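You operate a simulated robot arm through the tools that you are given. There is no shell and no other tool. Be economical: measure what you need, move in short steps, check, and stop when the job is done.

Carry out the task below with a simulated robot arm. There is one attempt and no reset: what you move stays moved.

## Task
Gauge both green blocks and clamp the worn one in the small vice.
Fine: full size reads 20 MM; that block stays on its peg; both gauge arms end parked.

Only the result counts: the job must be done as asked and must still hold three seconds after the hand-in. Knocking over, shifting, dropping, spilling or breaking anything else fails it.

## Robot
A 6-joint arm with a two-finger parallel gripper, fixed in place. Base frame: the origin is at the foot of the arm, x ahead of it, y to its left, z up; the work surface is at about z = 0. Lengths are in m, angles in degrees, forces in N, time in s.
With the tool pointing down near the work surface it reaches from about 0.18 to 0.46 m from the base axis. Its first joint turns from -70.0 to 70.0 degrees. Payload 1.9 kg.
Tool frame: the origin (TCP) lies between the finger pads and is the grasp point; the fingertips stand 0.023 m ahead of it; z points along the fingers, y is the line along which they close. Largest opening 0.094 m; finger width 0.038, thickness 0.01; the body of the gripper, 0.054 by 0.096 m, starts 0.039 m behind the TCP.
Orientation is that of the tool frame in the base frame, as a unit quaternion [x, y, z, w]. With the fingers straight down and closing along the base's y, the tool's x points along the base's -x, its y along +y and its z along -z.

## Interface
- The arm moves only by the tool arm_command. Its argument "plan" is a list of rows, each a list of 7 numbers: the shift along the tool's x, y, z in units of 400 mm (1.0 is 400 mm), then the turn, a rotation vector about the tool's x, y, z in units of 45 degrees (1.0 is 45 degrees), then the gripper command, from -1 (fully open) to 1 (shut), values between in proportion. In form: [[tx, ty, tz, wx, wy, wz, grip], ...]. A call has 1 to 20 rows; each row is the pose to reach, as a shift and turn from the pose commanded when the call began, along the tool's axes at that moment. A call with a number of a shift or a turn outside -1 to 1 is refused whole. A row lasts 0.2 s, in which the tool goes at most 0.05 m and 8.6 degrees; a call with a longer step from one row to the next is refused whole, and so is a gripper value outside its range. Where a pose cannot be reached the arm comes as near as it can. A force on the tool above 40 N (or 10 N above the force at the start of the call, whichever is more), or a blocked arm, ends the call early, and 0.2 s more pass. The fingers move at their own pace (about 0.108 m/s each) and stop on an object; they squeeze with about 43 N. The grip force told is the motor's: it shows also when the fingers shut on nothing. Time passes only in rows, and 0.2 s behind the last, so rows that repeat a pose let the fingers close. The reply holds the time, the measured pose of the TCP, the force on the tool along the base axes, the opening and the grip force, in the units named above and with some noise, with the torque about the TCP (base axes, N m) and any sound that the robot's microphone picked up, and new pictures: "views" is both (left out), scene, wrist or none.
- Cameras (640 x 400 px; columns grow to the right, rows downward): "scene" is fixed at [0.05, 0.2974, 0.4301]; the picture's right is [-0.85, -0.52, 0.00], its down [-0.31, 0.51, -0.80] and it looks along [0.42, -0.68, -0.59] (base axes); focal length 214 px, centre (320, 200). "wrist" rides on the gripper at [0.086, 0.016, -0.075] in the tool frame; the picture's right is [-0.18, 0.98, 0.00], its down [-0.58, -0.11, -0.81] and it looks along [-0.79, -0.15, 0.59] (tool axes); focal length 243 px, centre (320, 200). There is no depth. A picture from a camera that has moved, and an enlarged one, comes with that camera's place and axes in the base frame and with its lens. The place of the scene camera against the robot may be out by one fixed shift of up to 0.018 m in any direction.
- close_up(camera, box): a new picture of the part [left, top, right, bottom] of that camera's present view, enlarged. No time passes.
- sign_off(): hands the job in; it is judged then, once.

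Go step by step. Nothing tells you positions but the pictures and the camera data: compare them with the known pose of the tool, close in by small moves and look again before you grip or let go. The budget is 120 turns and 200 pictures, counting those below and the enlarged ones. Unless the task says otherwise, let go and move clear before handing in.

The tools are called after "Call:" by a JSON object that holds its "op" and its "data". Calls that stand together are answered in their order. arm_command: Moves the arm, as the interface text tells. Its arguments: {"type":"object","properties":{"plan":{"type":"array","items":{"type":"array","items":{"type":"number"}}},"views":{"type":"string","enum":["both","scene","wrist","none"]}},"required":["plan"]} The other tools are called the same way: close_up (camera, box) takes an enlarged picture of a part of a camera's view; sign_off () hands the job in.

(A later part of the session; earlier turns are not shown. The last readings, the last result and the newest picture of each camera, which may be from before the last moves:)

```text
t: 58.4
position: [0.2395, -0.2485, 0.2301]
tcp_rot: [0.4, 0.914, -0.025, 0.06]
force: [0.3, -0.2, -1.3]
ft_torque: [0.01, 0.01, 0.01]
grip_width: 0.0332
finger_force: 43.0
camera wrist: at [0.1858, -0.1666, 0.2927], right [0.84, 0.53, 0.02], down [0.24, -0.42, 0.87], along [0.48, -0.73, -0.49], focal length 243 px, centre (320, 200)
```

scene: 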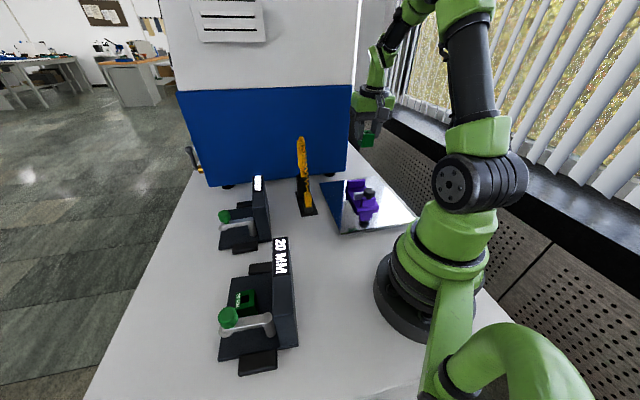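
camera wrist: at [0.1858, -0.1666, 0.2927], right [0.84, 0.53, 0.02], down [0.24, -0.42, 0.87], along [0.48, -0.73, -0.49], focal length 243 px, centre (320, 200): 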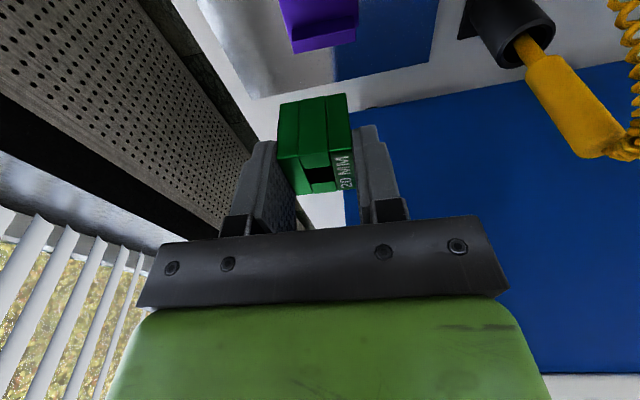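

Over the vice. Descend to just above the jaws and inspect.

Call:
{"op": "arm_command", "data": {"plan": [[0.015, 0, 0.08, 0, 0, 0, 1], [0.028, 0, 0.16, 0, 0, 0, 1], [0.0375, 0, 0.223, 0, 0, 0, 1], [0.0375, 0, 0.223, 0, 0, 0, 1]], "views": "wrist"}}

Call:
{"op": "close_up", "data": {"camera": "wrist", "box": [220, 20, 420, 200]}}

Call:
{"op": "close_up", "data": {"camera": "scene", "box": [330, 130, 430, 240]}}

```text
t: 59.4
position: [0.2379, -0.2459, 0.14]
tcp_rot: [0.399, 0.915, -0.025, 0.058]
force: [0.2, 0.1, -0.2]
ft_torque: [0.02, 0.01, -0.02]
grip_width: 0.0333
finger_force: 42.9
camera wrist: at [0.1849, -0.1646, 0.2027], right [0.85, 0.53, 0.02], down [0.24, -0.42, 0.87], along [0.48, -0.73, -0.49], focal length 243 px, centre (320, 200)
```

wrist: 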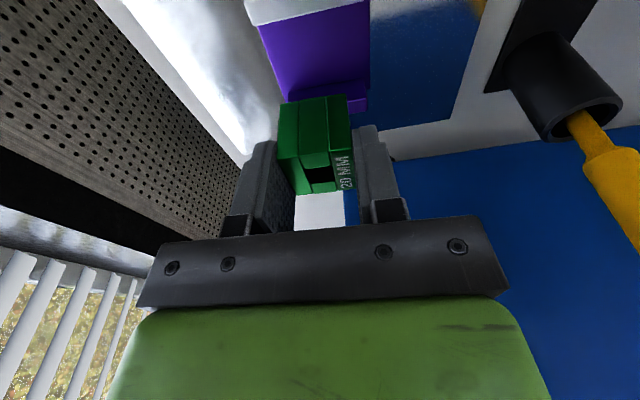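

```text
2.22 times, centred on (320, 110) of wrist
camera zoom: at [0.1849, -0.1646, 0.2027], right [0.85, 0.53, 0.02], down [0.24, -0.42, 0.87], along [0.48, -0.73, -0.49], focal length 539 px, centre (320, 400)
```

zoom: 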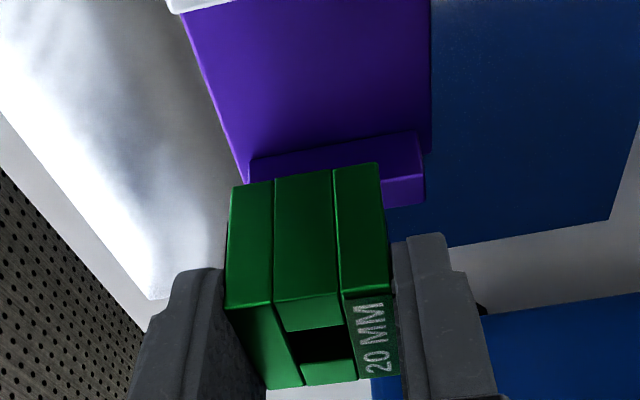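

```text
3.64 times, centred on (380, 185) of scene
camera zoom: at [0.05, 0.2974, 0.4301], right [-0.85, -0.52, 0.0], down [-0.31, 0.51, -0.8], along [0.42, -0.68, -0.59], focal length 780 px, centre (102, 254)
```

zoom: 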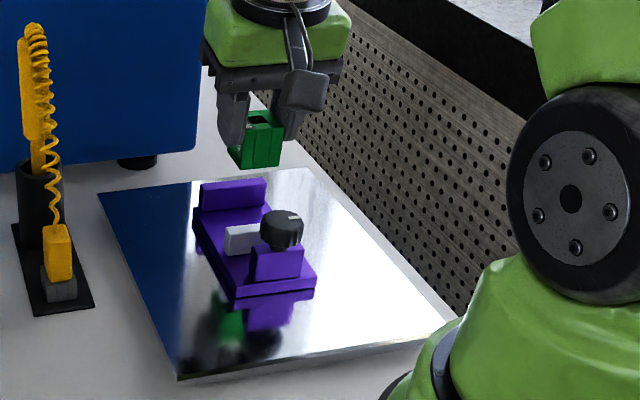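

Alignment is good: about 4 mm clear of the fixed jaw, plenty on the other side. Descend near the floor.

Call:
{"op": "arm_command", "data": {"plan": [[0.005, 0, 0.04, 0, 0, 0, 1], [0.011, 0, 0.08, 0, 0, 0, 1], [0.0153, 0, 0.114, 0, 0, 0, 1], [0.0153, 0, 0.114, 0, 0, 0, 1]]}}

Call:
{"op": "close_up", "data": {"camera": "scene", "box": [330, 150, 410, 240]}}

Call:
{"op": "close_up", "data": {"camera": "wrist", "box": [220, 0, 420, 200]}}

```text
t: 60.4
position: [0.2369, -0.2452, 0.0926]
tcp_rot: [0.4, 0.914, -0.025, 0.058]
force: [0.6, 0.3, -0.7]
ft_torque: [0.0, 0.06, -0.01]
grip_width: 0.0333
finger_force: 42.8
camera wrist: at [0.1842, -0.1638, 0.1555], right [0.85, 0.53, 0.02], down [0.24, -0.42, 0.87], along [0.48, -0.73, -0.49], focal length 243 px, centre (320, 200)
```

scene: 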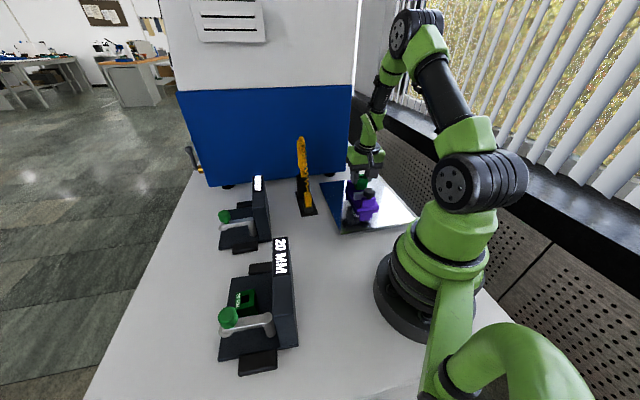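
wrist: 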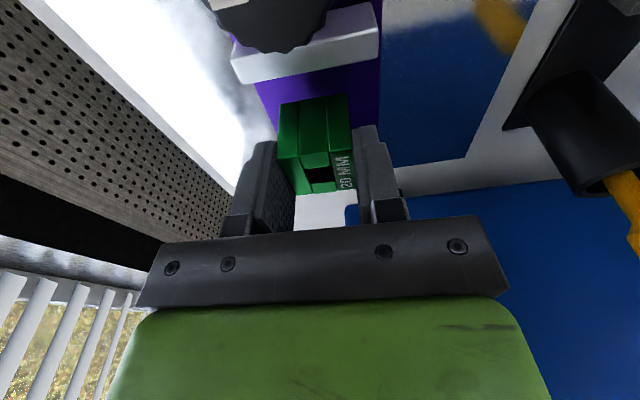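

```text
4.44 times, centred on (370, 195) of scene
camera zoom: at [0.05, 0.2974, 0.4301], right [-0.85, -0.52, 0.0], down [-0.31, 0.51, -0.8], along [0.42, -0.68, -0.59], focal length 953 px, centre (98, 222)
```

zoom: 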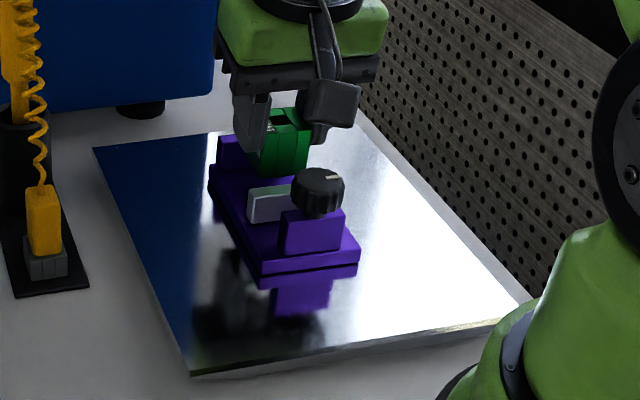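

```text
2.00 times, centred on (320, 100) of wrist
camera zoom: at [0.1842, -0.1638, 0.1555], right [0.85, 0.53, 0.02], down [0.24, -0.42, 0.87], along [0.48, -0.73, -0.49], focal length 485 px, centre (320, 400)
```

zoom: 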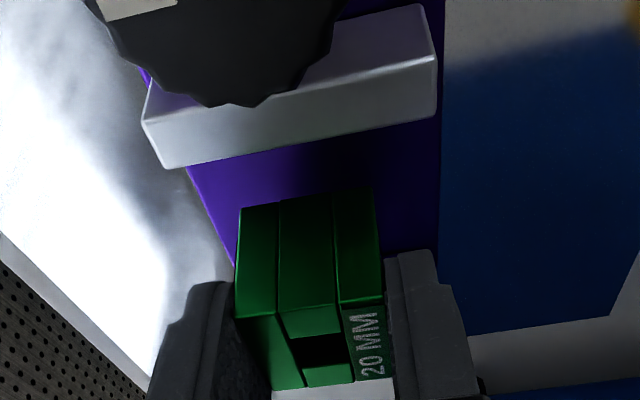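

Just above the floor, no contact. Descend a few millimetres at a time.

Call:
{"op": "arm_command", "data": {"plan": [[0.0007, 0, 0.005, 0, 0, 0, 1], [0.0013, 0, 0.01, 0, 0, 0, 1], [0.0013, 0, 0.01, 0, 0, 0, 1]], "views": "none"}}

Call:
{"op": "arm_command", "data": {"plan": [[0.0007, 0, 0.005, 0, 0, 0, 1], [0.0007, 0, 0.005, 0, 0, 0, 1]], "views": "none"}}

```text
t: 61.2
position: [0.2371, -0.2465, 0.0888]
tcp_rot: [0.4, 0.914, -0.025, 0.058]
force: [0.2, 1.1, -1.6]
ft_torque: [-0.01, -0.01, 0.02]
grip_width: 0.0332
finger_force: 43.2
```

```text
t: 61.8
position: [0.2371, -0.2457, 0.0873]
tcp_rot: [0.4, 0.914, -0.025, 0.058]
force: [0.3, 0.5, -0.7]
ft_torque: [0.02, 0.0, 0.01]
grip_width: 0.0331
finger_force: 43.3
```

Call:
{"op": "arm_command", "data": {"plan": [[0.0005, 0, 0.004, 0, 0, 0, 1], [0.0005, 0, 0.004, 0, 0, 0, 1]], "views": "none"}}

Call:
{"op": "arm_command", "data": {"plan": [[0.0005, 0, 0.004, 0, 0, 0, 1], [0.0005, 0, 0.004, 0, 0, 0, 1]], "views": "none"}}

Call:
{"op": "arm_command", "data": {"plan": [[0.0005, 0, 0.004, 0, 0, 0, 1], [0.0005, 0, 0.004, 0, 0, 0, 1]], "views": "wrist"}}

Call:
{"op": "close_up", "data": {"camera": "scene", "box": [335, 155, 395, 225]}}

```text
t: 62.4
position: [0.2386, -0.2452, 0.0847]
tcp_rot: [0.399, 0.915, -0.025, 0.059]
force: [0.2, -0.5, -1.9]
ft_torque: [-0.05, -0.01, 0.03]
grip_width: 0.0334
finger_force: 42.6
```

```text
t: 63.0
position: [0.2385, -0.2464, 0.0827]
tcp_rot: [0.4, 0.914, -0.025, 0.059]
force: [-0.3, 0.5, -1.5]
ft_torque: [-0.03, 0.01, 0.01]
grip_width: 0.0335
finger_force: 43.2
```

```text
t: 63.6
position: [0.2391, -0.2445, 0.0813]
tcp_rot: [0.4, 0.914, -0.025, 0.059]
force: [-0.6, 0.0, -2.0]
ft_torque: [-0.01, -0.01, 0.02]
grip_width: 0.0333
finger_force: 42.3
camera wrist: at [0.1854, -0.1639, 0.1441], right [0.85, 0.53, 0.02], down [0.24, -0.42, 0.87], along [0.48, -0.73, -0.49], focal length 243 px, centre (320, 200)
```

wrist: 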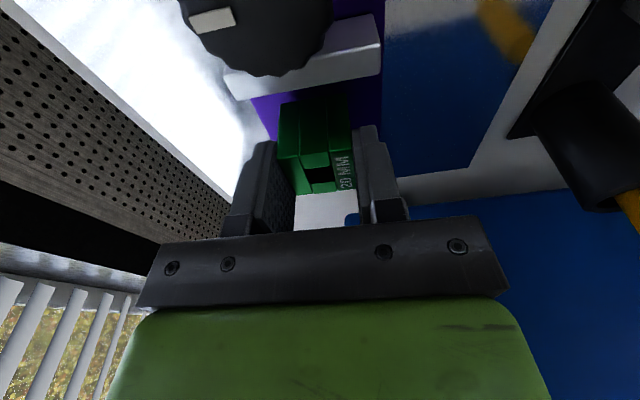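

```text
5.71 times, centred on (365, 190) of scene
camera zoom: at [0.05, 0.2974, 0.4301], right [-0.85, -0.52, 0.0], down [-0.31, 0.51, -0.8], along [0.42, -0.68, -0.59], focal length 1226 px, centre (63, 257)
```

zoom: 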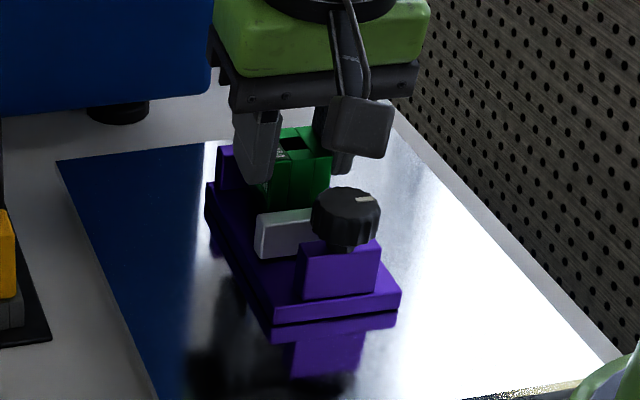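

No floor contact yet; continue downward in small steps.

Call:
{"op": "arm_command", "data": {"plan": [[0.0007, 0, 0.005, 0, 0, 0, 1], [0.0007, 0, 0.005, 0, 0, 0, 1]], "views": "none"}}

Call:
{"op": "arm_command", "data": {"plan": [[0.0007, 0, 0.005, 0, 0, 0, 1], [0.0007, 0, 0.005, 0, 0, 0, 1]], "views": "none"}}

Call:
{"op": "close_up", "data": {"camera": "wrist", "box": [220, 0, 420, 200]}}

```text
t: 64.2
position: [0.2383, -0.2464, 0.0809]
tcp_rot: [0.399, 0.915, -0.024, 0.059]
force: [0.0, 0.4, -1.0]
ft_torque: [-0.01, -0.01, 0.0]
grip_width: 0.0332
finger_force: 43.0
```

```text
t: 64.8
position: [0.2372, -0.2455, 0.0776]
tcp_rot: [0.4, 0.914, -0.025, 0.058]
force: [-0.1, -0.1, -0.7]
ft_torque: [0.02, 0.01, 0.02]
grip_width: 0.0331
finger_force: 43.2
```

```text
2.00 times, centred on (320, 100) of wrist
camera zoom: at [0.1853, -0.164, 0.1405], right [0.85, 0.53, 0.02], down [0.24, -0.42, 0.87], along [0.48, -0.73, -0.49], focal length 485 px, centre (320, 400)
```

zoom: 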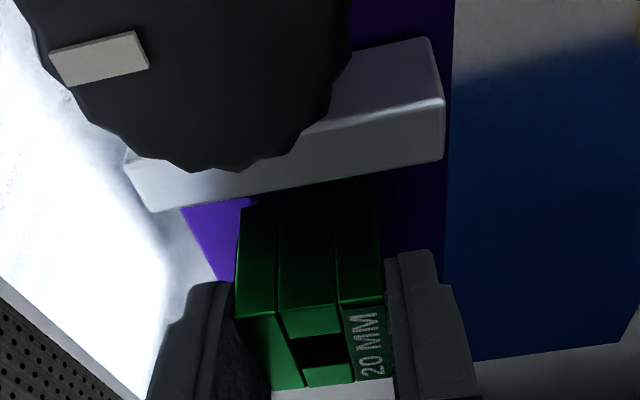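

The tilted finger tips may touch the fixed jaw, so back off 5 mm toward the moving jaw, then continue down.

Call:
{"op": "arm_command", "data": {"plan": [[0.0125, 0, -0.0016, 0, 0, 0, 1], [0.0125, 0, -0.0016, 0, 0, 0, 1]], "views": "none"}}

Call:
{"op": "arm_command", "data": {"plan": [[0.0007, 0, 0.005, 0, 0, 0, 1], [0.0013, 0, 0.01, 0, 0, 0, 1], [0.0013, 0, 0.01, 0, 0, 0, 1]], "views": "none"}}

Call:
{"op": "arm_command", "data": {"plan": [[0.0007, 0, 0.005, 0, 0, 0, 1], [0.0007, 0, 0.005, 0, 0, 0, 1]], "views": "both"}}

Call:
{"op": "close_up", "data": {"camera": "scene", "box": [335, 155, 395, 225]}}

```text
t: 65.4
position: [0.235, -0.2407, 0.0775]
tcp_rot: [0.399, 0.915, -0.024, 0.058]
force: [0.7, 0.0, -0.5]
ft_torque: [0.0, -0.03, 0.0]
grip_width: 0.0334
finger_force: 43.2
```

```text
t: 66.2
position: [0.235, -0.2413, 0.0739]
tcp_rot: [0.399, 0.915, -0.025, 0.059]
force: [-2.7, 8.0, 29.9]
ft_torque: [-0.01, -0.06, 0.02]
grip_width: 0.0335
finger_force: 42.4
```

```text
t: 66.8
position: [0.2347, -0.2424, 0.0714]
tcp_rot: [0.399, 0.914, -0.026, 0.061]
force: [9.3, 6.9, 31.9]
ft_torque: [0.1, -0.29, 0.0]
grip_width: 0.0334
finger_force: 42.8
camera wrist: at [0.1816, -0.1605, 0.1342], right [0.84, 0.54, 0.03], down [0.24, -0.42, 0.88], along [0.48, -0.73, -0.48], focal length 243 px, centre (320, 200)
```

scene: 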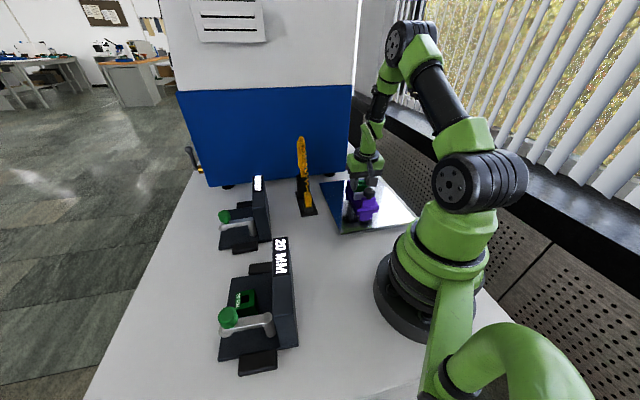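
wrist: 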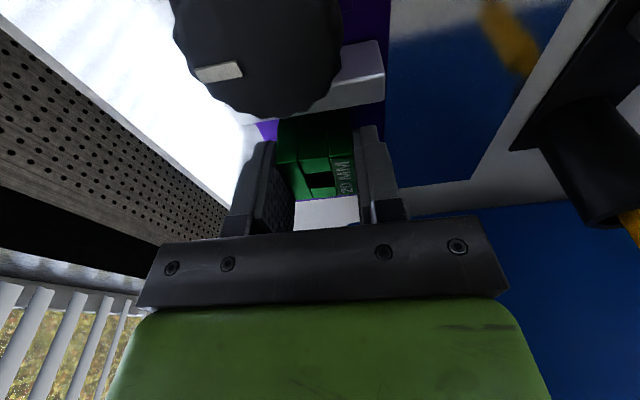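

```text
5.71 times, centred on (365, 190) of scene
camera zoom: at [0.0499, 0.2975, 0.4301], right [-0.85, -0.52, 0.0], down [-0.31, 0.51, -0.8], along [0.42, -0.68, -0.59], focal length 1226 px, centre (63, 257)
```

zoom: 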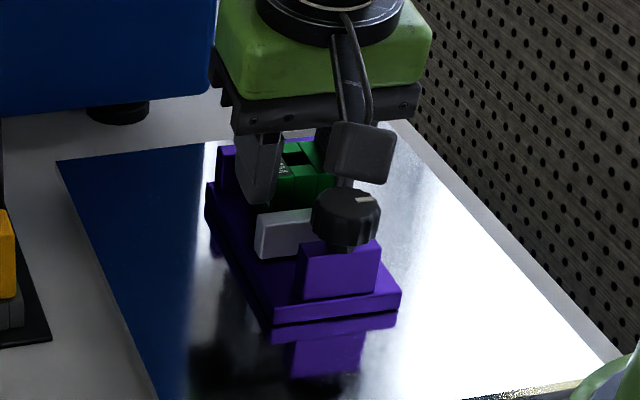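

Block is seated on the vice floor (upward contact force). Relieve the pressure and release.

Call:
{"op": "arm_command", "data": {"plan": [[-0.0007, 0, -0.006, 0, 0, 0, 1], [-0.0007, 0, -0.006, 0, 0, 0, 1]], "views": "none"}}

Call:
{"op": "arm_command", "data": {"plan": [[0, 0, 0, 0, 0, 0, 0.2], [0, 0, 0, 0, 0, 0, 0.0], [0, 0, 0, 0, 0, 0, 0.0]], "views": "wrist"}}

Call:
{"op": "close_up", "data": {"camera": "wrist", "box": [220, 60, 420, 220]}}

```text
t: 67.4
position: [0.2329, -0.2398, 0.0742]
tcp_rot: [0.399, 0.915, -0.024, 0.057]
force: [0.6, 0.1, -1.7]
ft_torque: [0.01, 0.02, 0.01]
grip_width: 0.0334
finger_force: 43.1
```

```text
t: 68.2
position: [0.2337, -0.2416, 0.0741]
tcp_rot: [0.4, 0.914, -0.024, 0.058]
force: [0.0, 0.5, 0.2]
ft_torque: [0.01, 0.0, -0.02]
grip_width: 0.0469
finger_force: 0.1
camera wrist: at [0.1807, -0.1603, 0.1369], right [0.85, 0.53, 0.02], down [0.24, -0.42, 0.87], along [0.48, -0.73, -0.49], focal length 243 px, centre (320, 200)
```

wrist: 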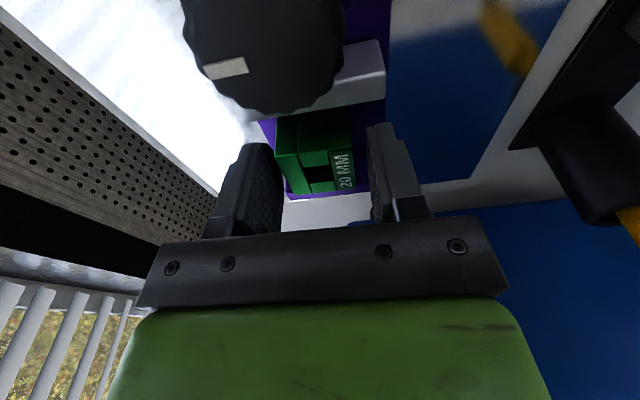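

```text
2.50 times, centred on (320, 140) of wrist
camera zoom: at [0.1807, -0.1603, 0.1369], right [0.85, 0.53, 0.02], down [0.24, -0.42, 0.87], along [0.48, -0.73, -0.49], focal length 606 px, centre (320, 350)
```

zoom: 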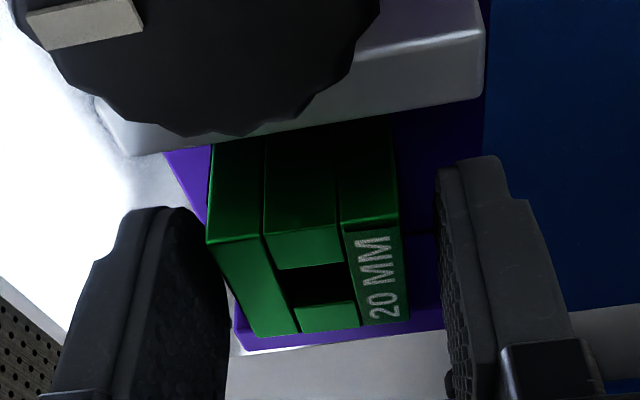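

Released cleanly. Rise and untilt, then view the vice from above.

Call:
{"op": "arm_command", "data": {"plan": [[-0.007, 0, -0.05, 0, 0, 0, 0], [-0.02, 0, -0.15, 0, 0, 0, 0], [-0.033, 0, -0.25, 0, 0, 0, 0], [-0.04, 0, -0.3, 0, 0.08, 0, -0.2], [-0.04, 0, -0.3, 0, 0.17, 0, -0.2], [-0.04, 0, -0.3, 0, 0.17, 0, -0.2]], "views": "none"}}

Call:
{"op": "close_up", "data": {"camera": "wrist", "box": [200, 0, 440, 200]}}

Call:
{"op": "close_up", "data": {"camera": "scene", "box": [330, 165, 400, 235]}}

```text
t: 69.6
position: [0.2329, -0.2422, 0.1935]
tcp_rot: [0.401, 0.916, 0.002, -0.003]
force: [0.4, -0.3, 0.2]
ft_torque: [0.0, -0.01, 0.0]
grip_width: 0.0563
finger_force: 0.1
```

```text
2.00 times, centred on (320, 100) of wrist
camera zoom: at [0.187, -0.1677, 0.2694], right [0.85, 0.53, 0.0], down [0.32, -0.51, 0.8], along [0.43, -0.68, -0.6], focal length 485 px, centre (320, 400)
```

zoom: 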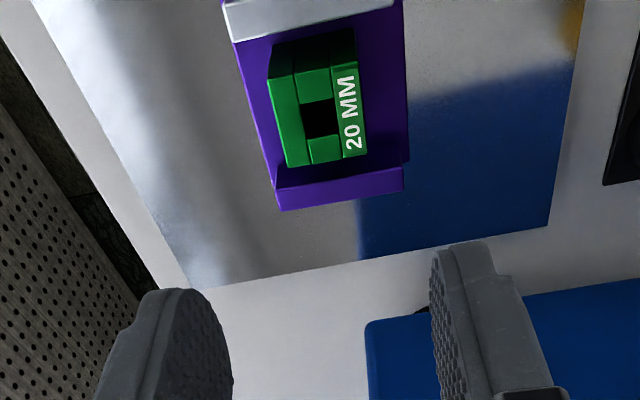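

```text
5.71 times, centred on (365, 200) of scene
camera zoom: at [0.05, 0.2974, 0.4301], right [-0.85, -0.52, 0.0], down [-0.31, 0.51, -0.8], along [0.42, -0.68, -0.59], focal length 1226 px, centre (63, 200)
```

zoom: 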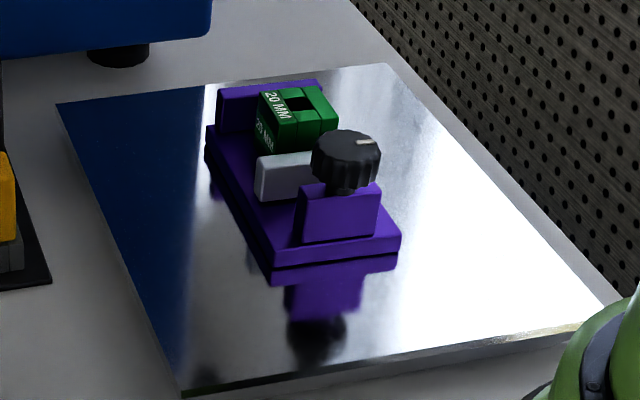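

The block stands nicely between the jaws. Next, the vice knob at ≈(0.186, −0.191), top z≈0.087, Ø≈31 mm. Move above it.

Call:
{"op": "arm_command", "data": {"plan": [[0.08, 0.001, 0.02, 0, 0, 0, -0.1], [0.174, 0.002, 0.06, 0, 0, 0, -0.1], [0.174, 0.002, 0.109, 0, 0, 0, -0.1], [0.174, 0.002, 0.109, 0, 0, 0, -0.1]], "views": "wrist"}}

Call:
{"op": "close_up", "data": {"camera": "wrist", "box": [220, 0, 420, 180]}}

```text
t: 70.6
position: [0.186, -0.1899, 0.151]
tcp_rot: [0.4, 0.916, 0.002, -0.003]
force: [-0.1, -0.1, -0.4]
ft_torque: [0.01, 0.02, 0.0]
grip_width: 0.0519
finger_force: 0.0
camera wrist: at [0.14, -0.1151, 0.2261], right [0.85, 0.53, 0.0], down [0.32, -0.51, 0.8], along [0.43, -0.68, -0.6], focal length 243 px, centre (320, 200)
```

wrist: 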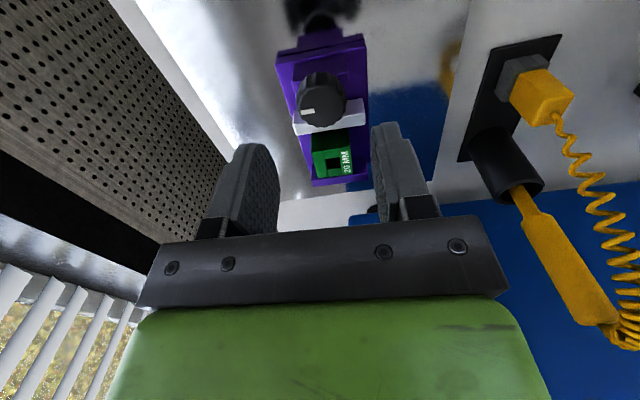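

```text
2.22 times, centred on (320, 90) of wrist
camera zoom: at [0.14, -0.1151, 0.2261], right [0.85, 0.53, 0.0], down [0.32, -0.51, 0.8], along [0.43, -0.68, -0.6], focal length 539 px, centre (320, 444)
```

zoom: 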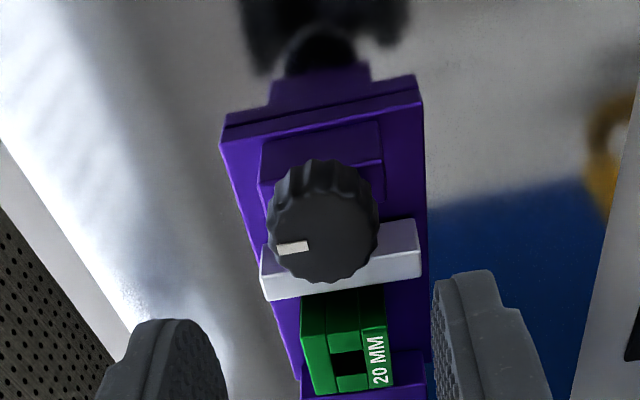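

Knob top centre ≈(0.187, −0.190). Pre-rotate the gripper −45°, then descend around the knob.

Call:
{"op": "arm_command", "data": {"plan": [[-0.001, 0.002, 0, 0, 0, -0.17, 0], [-0.001, 0.002, 0, 0, 0, -0.34, 0], [-0.001, 0.002, 0, 0, 0, -0.51, 0], [-0.001, 0.002, 0, 0, 0, -0.68, 0], [-0.001, 0.002, 0, 0, 0, -0.85, 0], [-0.001, 0.002, 0, 0, 0, -1, 0], [-0.001, 0.002, 0.04, 0, 0, -1, 0], [-0.001, 0.002, 0.08, 0, 0, -1, 0], [-0.001, 0.002, 0.08, 0, 0, -1, 0]]}}

Call:
{"op": "close_up", "data": {"camera": "wrist", "box": [220, 60, 420, 220]}}

```text
t: 72.6
position: [0.1881, -0.1892, 0.1194]
tcp_rot: [0.02, 1.0, 0.003, -0.002]
force: [-0.2, 0.4, -0.1]
ft_torque: [0.0, -0.01, 0.01]
grip_width: 0.0468
finger_force: 0.0
camera wrist: at [0.1022, -0.1701, 0.195], right [0.22, 0.98, 0.0], down [0.58, -0.14, 0.8], along [0.78, -0.18, -0.6], focal length 243 px, centre (320, 200)
```

scene: 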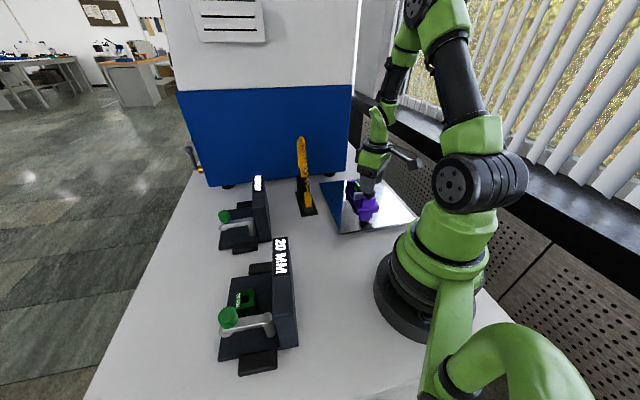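
wrist: 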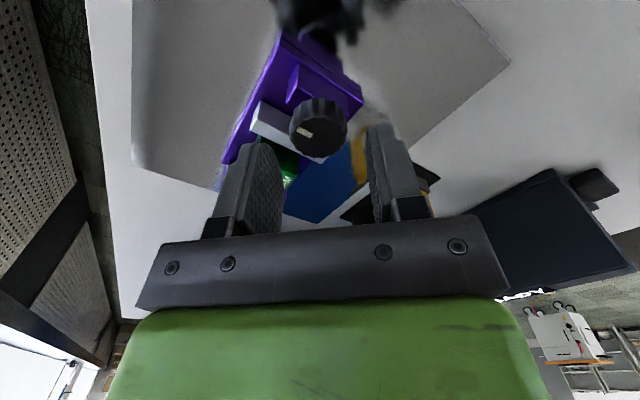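

```text
2.50 times, centred on (320, 140) of wrist
camera zoom: at [0.1022, -0.1701, 0.195], right [0.22, 0.98, 0.0], down [0.58, -0.14, 0.8], along [0.78, -0.18, -0.6], focal length 606 px, centre (320, 350)
```

zoom: 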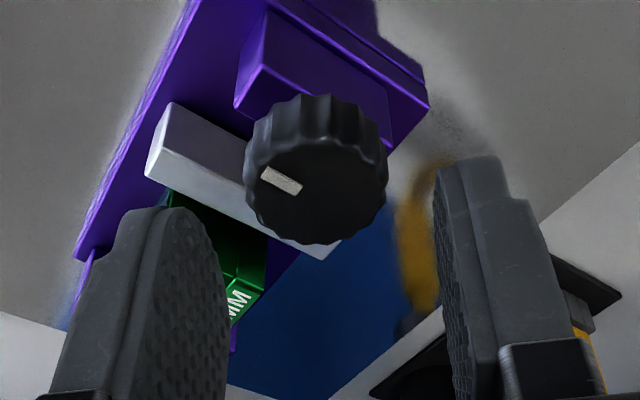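

Nearly centred; small correction, descend, and close in two stages.

Call:
{"op": "arm_command", "data": {"plan": [[0.005, -0.001, 0.03, 0, 0, 0, 0], [0.005, -0.001, 0.057, 0, 0, 0, 0], [0.005, -0.001, 0.057, 0, 0, 0, 0.25], [0.005, -0.001, 0.057, 0, 0, 0, 0.25]], "views": "wrist"}}

Call:
{"op": "close_up", "data": {"camera": "wrist", "box": [220, 60, 420, 220]}}

```text
t: 73.6
position: [0.1863, -0.1897, 0.096]
tcp_rot: [0.019, 1.0, 0.004, -0.001]
force: [0.2, 0.6, 0.5]
ft_torque: [0.01, 0.0, -0.03]
grip_width: 0.0352
finger_force: 0.0
camera wrist: at [0.1001, -0.1703, 0.1714], right [0.22, 0.98, 0.0], down [0.58, -0.14, 0.8], along [0.78, -0.18, -0.6], focal length 243 px, centre (320, 200)
```

wrist: 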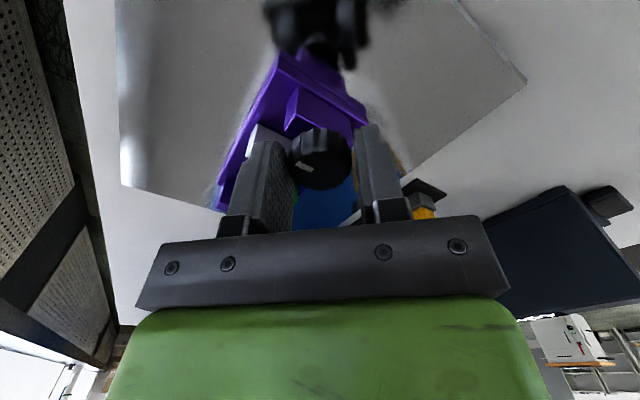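

```text
2.50 times, centred on (320, 140) of wrist
camera zoom: at [0.1001, -0.1703, 0.1714], right [0.22, 0.98, 0.0], down [0.58, -0.14, 0.8], along [0.78, -0.18, -0.6], focal length 606 px, centre (320, 350)
```

zoom: 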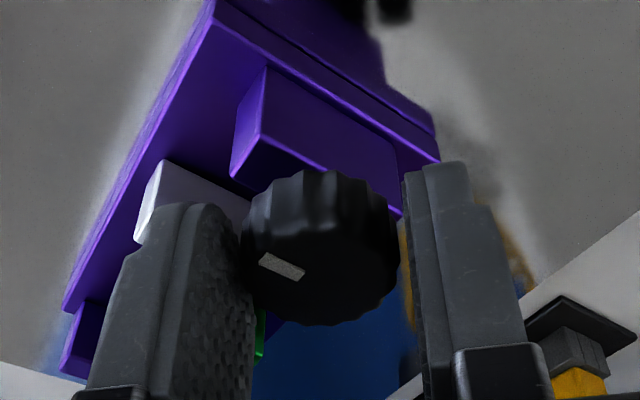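

Centred. Squeeze and then turn clockwise 30° as a trial.

Call:
{"op": "arm_command", "data": {"plan": [[0, 0, 0, 0, 0, 0, 0.35], [0, 0, 0, 0, 0, 0, 1], [0, 0, 0, 0, 0, 0, 1]], "views": "none"}}

Call:
{"op": "arm_command", "data": {"plan": [[0, 0, 0, 0, 0, 0.15, 1], [0, 0, 0, 0, 0, 0.3, 1], [0, 0, 0, 0, 0, 0.45, 1], [0, 0, 0, 0, 0, 0.6, 1], [0, 0, 0, 0, 0, 0.67, 1]]}}

Call:
{"op": "close_up", "data": {"camera": "scene", "box": [330, 165, 400, 235]}}

```text
t: 74.4
position: [0.185, -0.1895, 0.0959]
tcp_rot: [0.019, 1.0, 0.002, -0.002]
force: [-0.1, 0.7, 0.3]
ft_torque: [-0.36, -0.02, 0.03]
grip_width: 0.0305
finger_force: 43.1
```

```text
t: 75.6
position: [0.185, -0.1909, 0.0956]
tcp_rot: [0.28, 0.96, 0.003, -0.003]
force: [-0.1, 1.3, -0.1]
ft_torque: [-0.23, -0.04, -0.02]
grip_width: 0.0306
finger_force: 42.8
camera wrist: at [0.1213, -0.1295, 0.1719], right [0.68, 0.73, 0.0], down [0.44, -0.41, 0.8], along [0.59, -0.55, -0.6], focal length 243 px, centre (320, 200)
```

scene: 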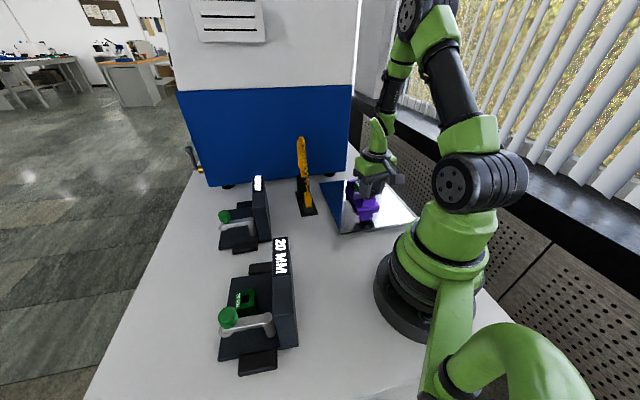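
wrist: 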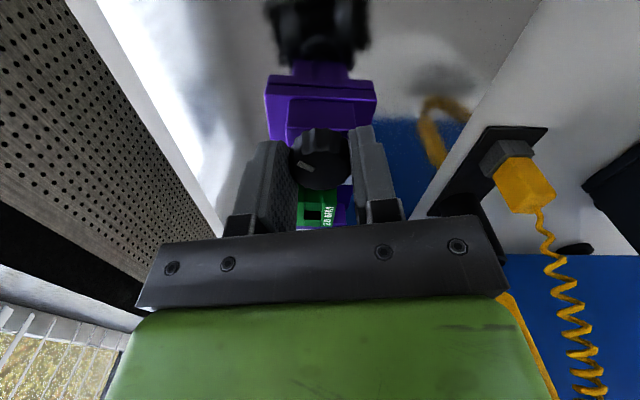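

```text
5.71 times, centred on (365, 200) of scene
camera zoom: at [0.05, 0.2974, 0.4301], right [-0.85, -0.52, 0.0], down [-0.31, 0.51, -0.8], along [0.42, -0.68, -0.59], focal length 1226 px, centre (63, 200)
```

zoom: 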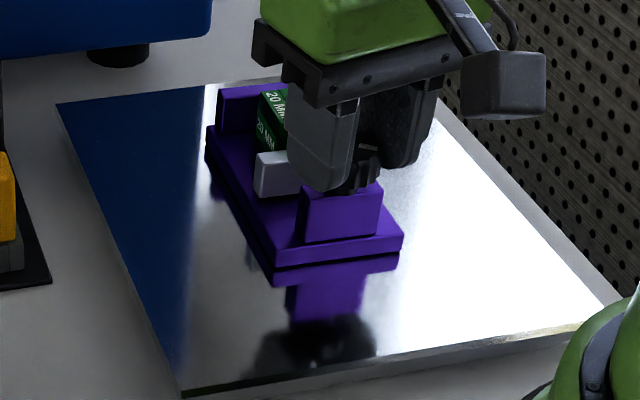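

The knob turns easily and the jaw seems to creep toward the block. Turn further.

Call:
{"op": "arm_command", "data": {"plan": [[0, 0, 0, 0, 0, 0.18, 1], [0, 0, 0, 0, 0, 0.36, 1], [0, 0, 0, 0, 0, 0.54, 1], [0, 0, 0, 0, 0, 0.72, 1], [0, 0, 0, 0, 0, 0.9, 1], [0, 0, 0, 0, 0, 1, 1]], "views": "none"}}

Call:
{"op": "close_up", "data": {"camera": "scene", "box": [330, 165, 400, 235]}}

Call:
{"op": "close_up", "data": {"camera": "wrist", "box": [220, 60, 420, 240]}}

```text
t: 77.0
position: [0.1866, -0.1903, 0.097]
tcp_rot: [0.627, 0.779, 0.001, -0.003]
force: [2.2, -0.6, -0.8]
ft_torque: [0.03, -0.28, 0.04]
grip_width: 0.0306
finger_force: 43.7
```

```text
5.71 times, centred on (365, 200) of scene
camera zoom: at [0.05, 0.2974, 0.4301], right [-0.85, -0.52, 0.0], down [-0.31, 0.51, -0.8], along [0.42, -0.68, -0.59], focal length 1226 px, centre (63, 200)
```

zoom: 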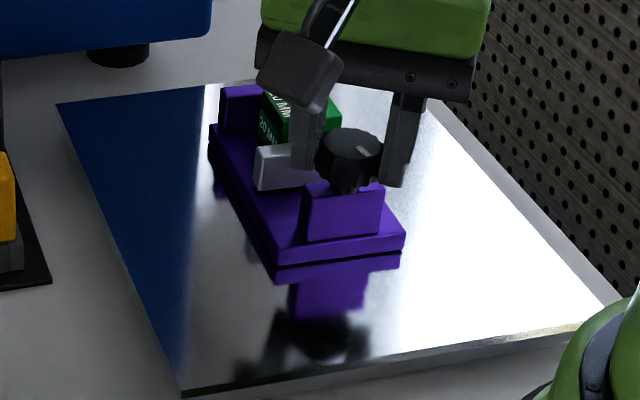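

```text
2.22 times, centred on (320, 150) of wrist
camera zoom: at [0.1835, -0.1023, 0.1715], right [1.0, 0.03, 0.0], down [0.02, -0.59, 0.8], along [0.03, -0.8, -0.6], focal length 539 px, centre (320, 311)
```

zoom: 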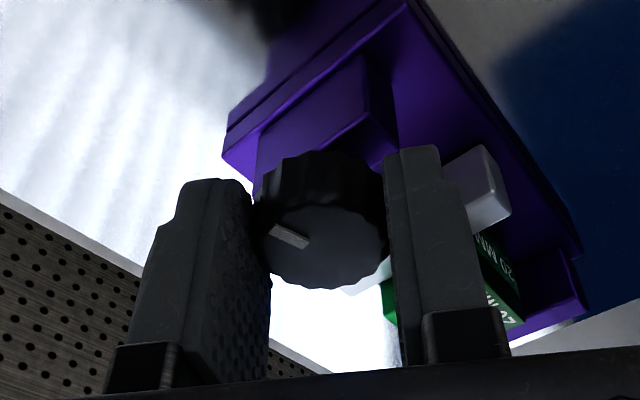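

Jaw advanced ~8 mm after 75°. Keep turning while range allows.

Call:
{"op": "arm_command", "data": {"plan": [[0, 0, 0, 0, 0, 0.18, 1], [0, 0, 0, 0, 0, 0.36, 1], [0, 0, 0, 0, 0, 0.54, 1], [0, 0, 0, 0, 0, 0.72, 1], [0, 0, 0, 0, 0, 0.9, 1], [0, 0, 0, 0, 0, 1, 1]], "views": "none"}}

Call:
{"op": "close_up", "data": {"camera": "scene", "box": [330, 165, 400, 235]}}

```text
t: 78.4
position: [0.1866, -0.19, 0.0973]
tcp_rot: [0.877, 0.481, -0.001, -0.003]
force: [0.2, -1.4, 3.6]
ft_torque: [-0.15, -0.59, -0.02]
grip_width: 0.0306
finger_force: 43.2
```

```text
5.71 times, centred on (365, 200) of scene
camera zoom: at [0.05, 0.2974, 0.4301], right [-0.85, -0.52, 0.0], down [-0.31, 0.51, -0.8], along [0.42, -0.68, -0.59], focal length 1226 px, centre (63, 200)
```

zoom: 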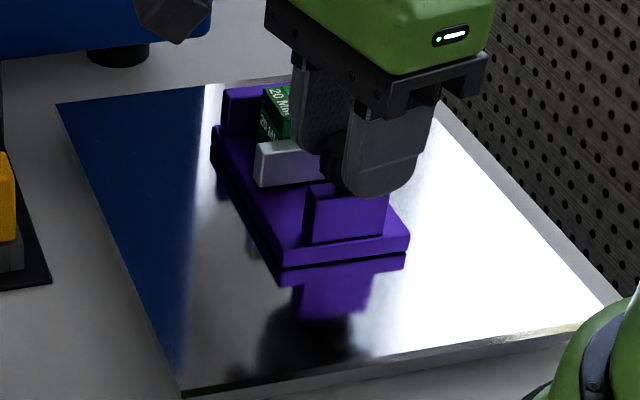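

The vice slid a few mm because the knob wasn't centred along the finger width. Let me see the knob's offset in the gripper.

Call:
{"op": "close_up", "data": {"camera": "wrist", "box": [240, 80, 400, 220]}}

Call:
{"op": "close_up", "data": {"camera": "scene", "box": [320, 150, 430, 250]}}

```text
2.86 times, centred on (320, 150) of wrist
camera zoom: at [0.2463, -0.1261, 0.1713], right [0.73, -0.68, -0.01], down [-0.4, -0.44, 0.81], along [-0.55, -0.59, -0.59], focal length 693 px, centre (320, 343)
```

zoom: 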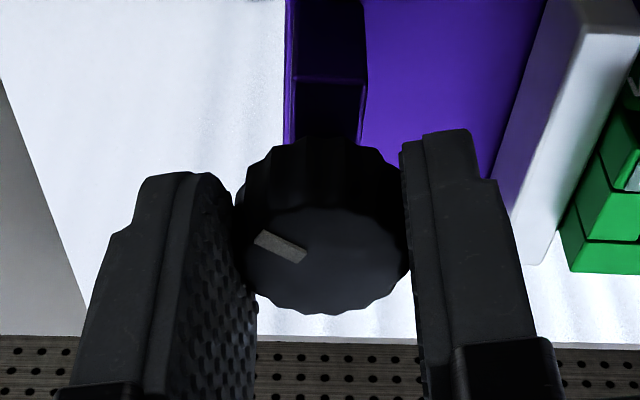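

```text
4.00 times, centred on (375, 200) of scene
camera zoom: at [0.05, 0.2974, 0.4301], right [-0.85, -0.52, 0.0], down [-0.31, 0.51, -0.8], along [0.42, -0.68, -0.59], focal length 858 px, centre (100, 200)
```

zoom: 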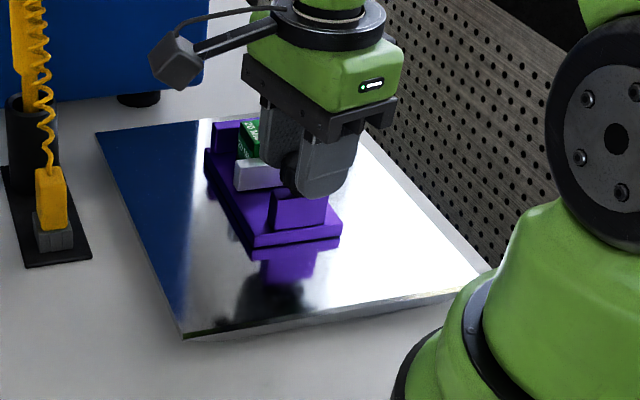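

Knob sits 2.5 mm off along the fingers. I'll nudge the vice back ~3 mm and continue turning about the true knob axis.

Call:
{"op": "arm_command", "data": {"plan": [[0.0085, 0.001, 0, 0, 0, 0, 1], [0.0083, 0.0023, 0, 0, 0, 0.17, 1], [0.0078, 0.0036, 0, 0, 0, 0.34, 1], [0.007, 0.0046, 0, 0, 0, 0.5, 1], [0.007, 0.0046, 0, 0, 0, 0.5, 1]], "views": "scene"}}

Call:
{"op": "close_up", "data": {"camera": "scene", "box": [330, 165, 400, 235]}}

```text
t: 79.6
position: [0.1878, -0.1897, 0.0967]
tcp_rot: [0.953, 0.302, -0.001, -0.004]
force: [-2.2, 1.3, -0.4]
ft_torque: [-0.01, -0.24, -0.03]
grip_width: 0.0308
finger_force: 42.5
```

scene: 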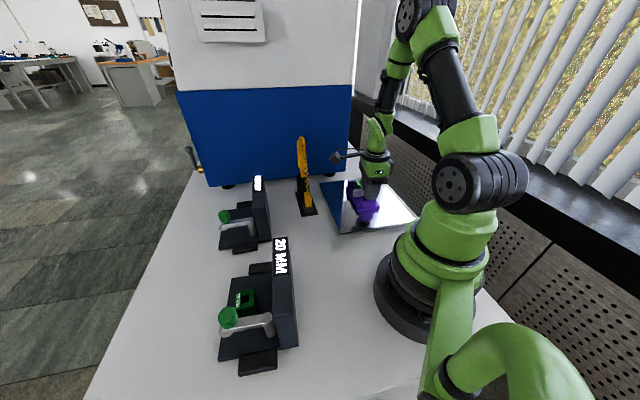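

```text
5.71 times, centred on (365, 200) of scene
camera zoom: at [0.05, 0.2974, 0.4301], right [-0.85, -0.52, 0.0], down [-0.31, 0.51, -0.8], along [0.42, -0.68, -0.59], focal length 1226 px, centre (63, 200)
```

zoom: 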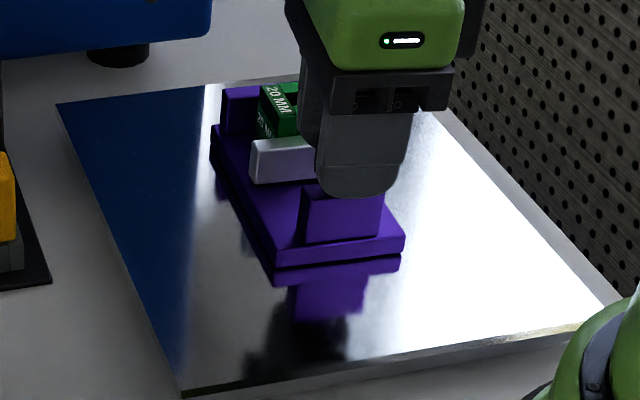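

Range is fine and the vice is nearly back in place. Keep turning.

Call:
{"op": "arm_command", "data": {"plan": [[-0.0001, 0.001, 0, 0, 0, 0.18, 1], [-0.0003, 0.0018, 0, 0, 0, 0.36, 1], [-0.0006, 0.0026, 0, 0, 0, 0.54, 1], [-0.0006, 0.0026, 0, 0, 0, 0.54, 1]], "views": "none"}}

Call:
{"op": "close_up", "data": {"camera": "scene", "box": [330, 165, 400, 235]}}

```text
t: 80.6
position: [0.189, -0.1904, 0.0965]
tcp_rot: [0.996, 0.094, -0.001, -0.003]
force: [-2.8, 0.5, 6.5]
ft_torque: [-0.21, -0.51, 0.01]
grip_width: 0.0305
finger_force: 42.8
```

```text
5.71 times, centred on (365, 200) of scene
camera zoom: at [0.05, 0.2974, 0.4301], right [-0.85, -0.52, 0.0], down [-0.31, 0.51, -0.8], along [0.42, -0.68, -0.59], focal length 1226 px, centre (63, 200)
```

zoom: 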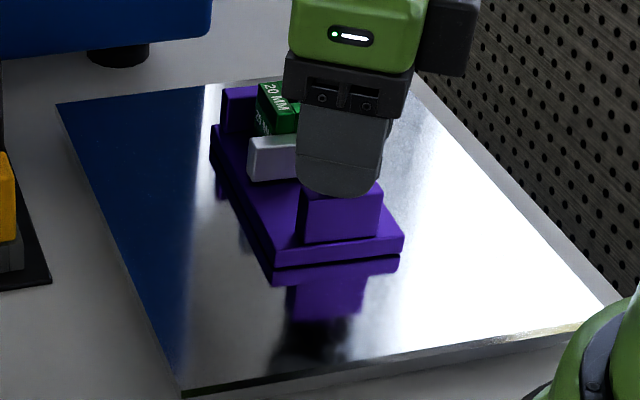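

Jaw is advancing and pushing the block. Continue.

Call:
{"op": "arm_command", "data": {"plan": [[-0.0001, 0.001, 0, 0, 0, 0.18, 1], [-0.0003, 0.0018, 0, 0, 0, 0.36, 1], [-0.0006, 0.0026, 0, 0, 0, 0.54, 1], [-0.0006, 0.0026, 0, 0, 0, 0.54, 1]], "views": "none"}}

Call:
{"op": "close_up", "data": {"camera": "scene", "box": [330, 165, 400, 235]}}

```text
t: 81.6
position: [0.1901, -0.1906, 0.0974]
tcp_rot: [0.993, -0.117, -0.002, -0.004]
force: [2.8, -1.0, 0.0]
ft_torque: [-0.14, -0.41, 0.02]
grip_width: 0.0308
finger_force: 42.5
```

```text
5.71 times, centred on (365, 200) of scene
camera zoom: at [0.05, 0.2974, 0.4301], right [-0.85, -0.52, 0.0], down [-0.31, 0.51, -0.8], along [0.42, -0.68, -0.59], focal length 1226 px, centre (63, 200)
```

zoom: 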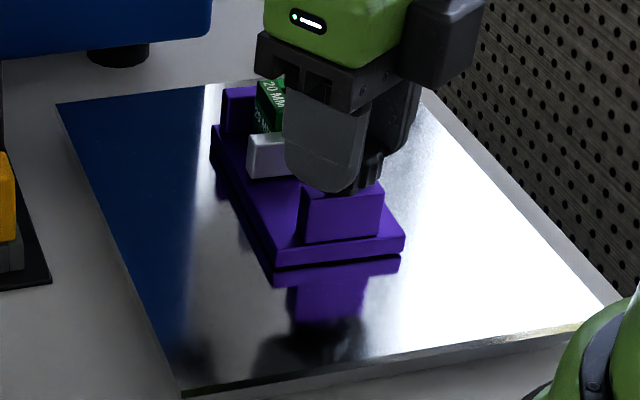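

Still moving freely; continue.

Call:
{"op": "arm_command", "data": {"plan": [[-0.0001, 0.001, 0, 0, 0, 0.18, 1], [-0.0003, 0.0018, 0, 0, 0, 0.36, 1], [-0.0006, 0.0026, 0, 0, 0, 0.54, 1], [-0.0006, 0.0026, 0, 0, 0, 0.54, 1]], "views": "none"}}

Call:
{"op": "close_up", "data": {"camera": "scene", "box": [330, 165, 400, 235]}}

Call:
{"op": "close_up", "data": {"camera": "wrist", "box": [200, 20, 440, 240]}}

```text
t: 82.6
position: [0.1892, -0.1921, 0.0966]
tcp_rot: [0.946, -0.324, -0.003, -0.002]
force: [-5.3, 3.5, 9.2]
ft_torque: [-0.47, -0.7, 0.01]
grip_width: 0.0307
finger_force: 42.8
```

```text
5.71 times, centred on (365, 200) of scene
camera zoom: at [0.0499, 0.2974, 0.4301], right [-0.85, -0.52, 0.0], down [-0.31, 0.51, -0.8], along [0.42, -0.68, -0.59], focal length 1226 px, centre (63, 200)
```

zoom: 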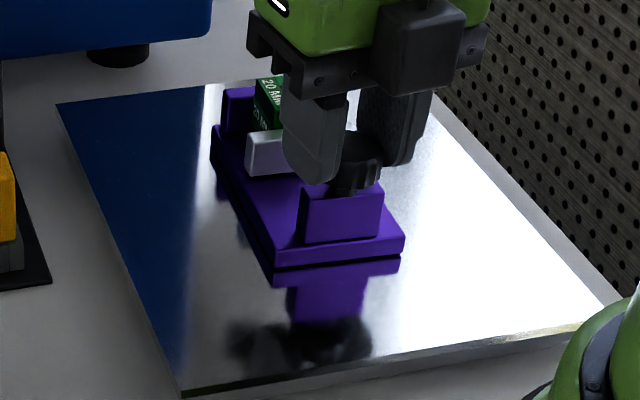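

```text
1.82 times, centred on (320, 130) of wrist
camera zoom: at [0.2473, -0.2577, 0.1707], right [-0.75, -0.66, 0.0], down [-0.39, 0.44, 0.81], along [-0.54, 0.61, -0.59], focal length 441 px, centre (320, 327)
```

zoom: 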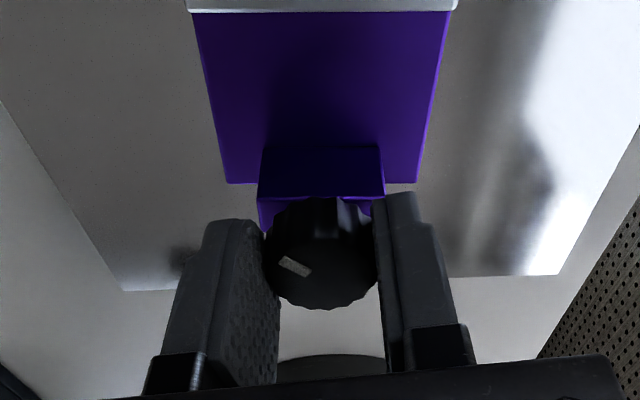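

No tightening resistance yet. Continue.

Call:
{"op": "arm_command", "data": {"plan": [[-0.0001, 0.001, 0, 0, 0, 0.18, 1], [-0.0003, 0.0018, 0, 0, 0, 0.36, 1], [-0.0006, 0.0026, 0, 0, 0, 0.54, 1], [-0.0006, 0.0026, 0, 0, 0, 0.54, 1]], "views": "none"}}

Call:
{"op": "close_up", "data": {"camera": "scene", "box": [340, 165, 390, 215]}}

```text
t: 83.3
position: [0.1711, -0.2016, 0.0929]
tcp_rot: [0.881, -0.474, 0.016, -0.012]
force: [1.9, -3.5, 7.9]
ft_torque: [0.04, 0.34, 0.1]
grip_width: 0.0309
finger_force: 43.3
out of reach, approached as far as the arm can: row 2, 3
stopped in row 3: the force on the tool passed its limit at 112 N (the readings are from after the stop); the commanded pose is now the measured one
```

```text
8.00 times, centred on (365, 190) of scene
camera zoom: at [0.05, 0.2974, 0.4301], right [-0.85, -0.52, 0.0], down [-0.31, 0.51, -0.8], along [0.42, -0.68, -0.59], focal length 1716 px, centre (-40, 280)
```

zoom: 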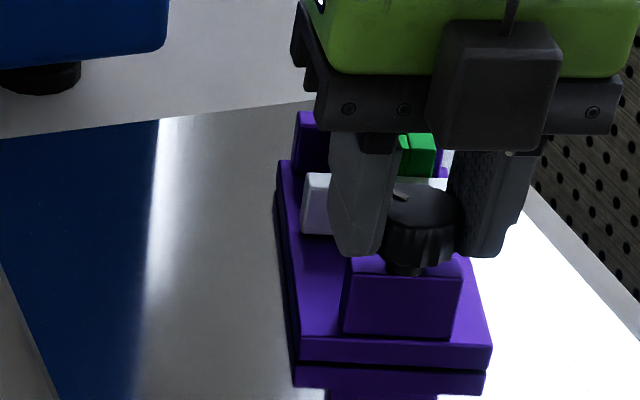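

A joint limit made the arm jump and it dragged the vice about 2 cm. Stop and look.

Call:
{"op": "arm_command", "data": {"plan": [[0, 0, 0, 0, 0, 0, 1]], "views": "both"}}

Call:
{"op": "close_up", "data": {"camera": "scene", "box": [310, 150, 430, 245]}}

```text
t: 83.7
position: [0.1712, -0.2005, 0.0922]
tcp_rot: [0.881, -0.473, 0.015, -0.012]
force: [4.2, -5.5, 14.1]
ft_torque: [-0.03, 0.31, 0.09]
grip_width: 0.0308
finger_force: 42.9
camera wrist: at [0.2021, -0.2829, 0.1677], right [-0.92, -0.39, -0.04], down [-0.26, 0.54, 0.8], along [-0.29, 0.75, -0.6], focal length 243 px, centre (320, 200)
```

scene: 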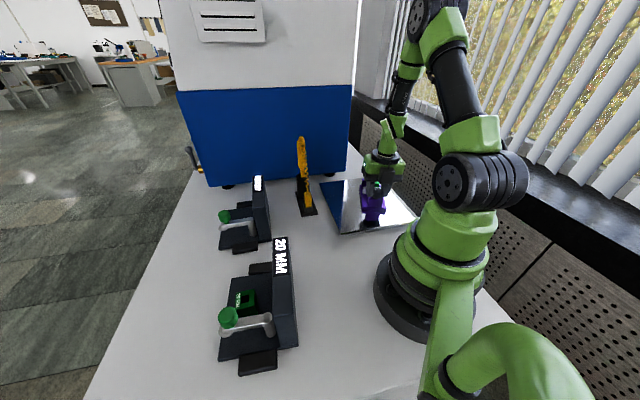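
wrist: 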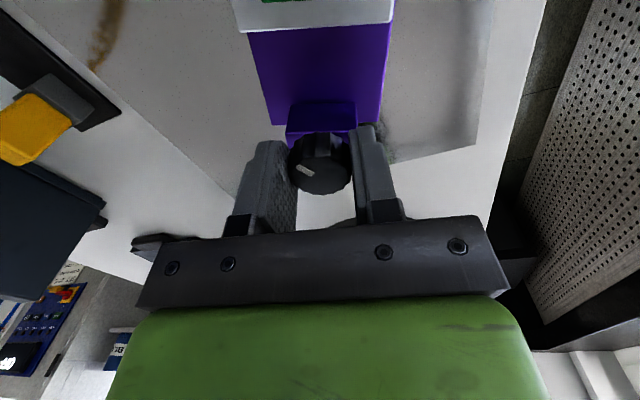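

```text
4.21 times, centred on (370, 198) of scene
camera zoom: at [0.0499, 0.2974, 0.4301], right [-0.85, -0.52, 0.0], down [-0.31, 0.51, -0.8], along [0.42, -0.68, -0.59], focal length 903 px, centre (110, 210)
```

zoom: 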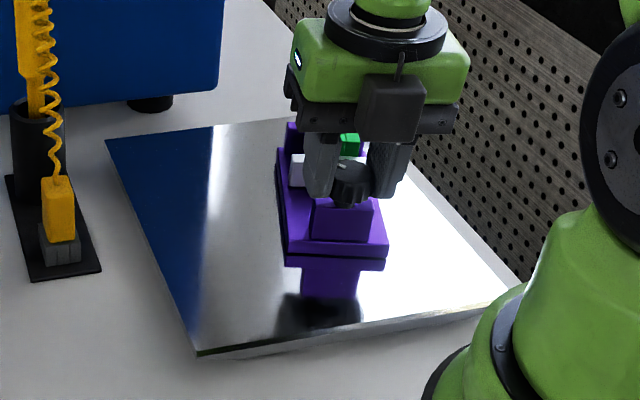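

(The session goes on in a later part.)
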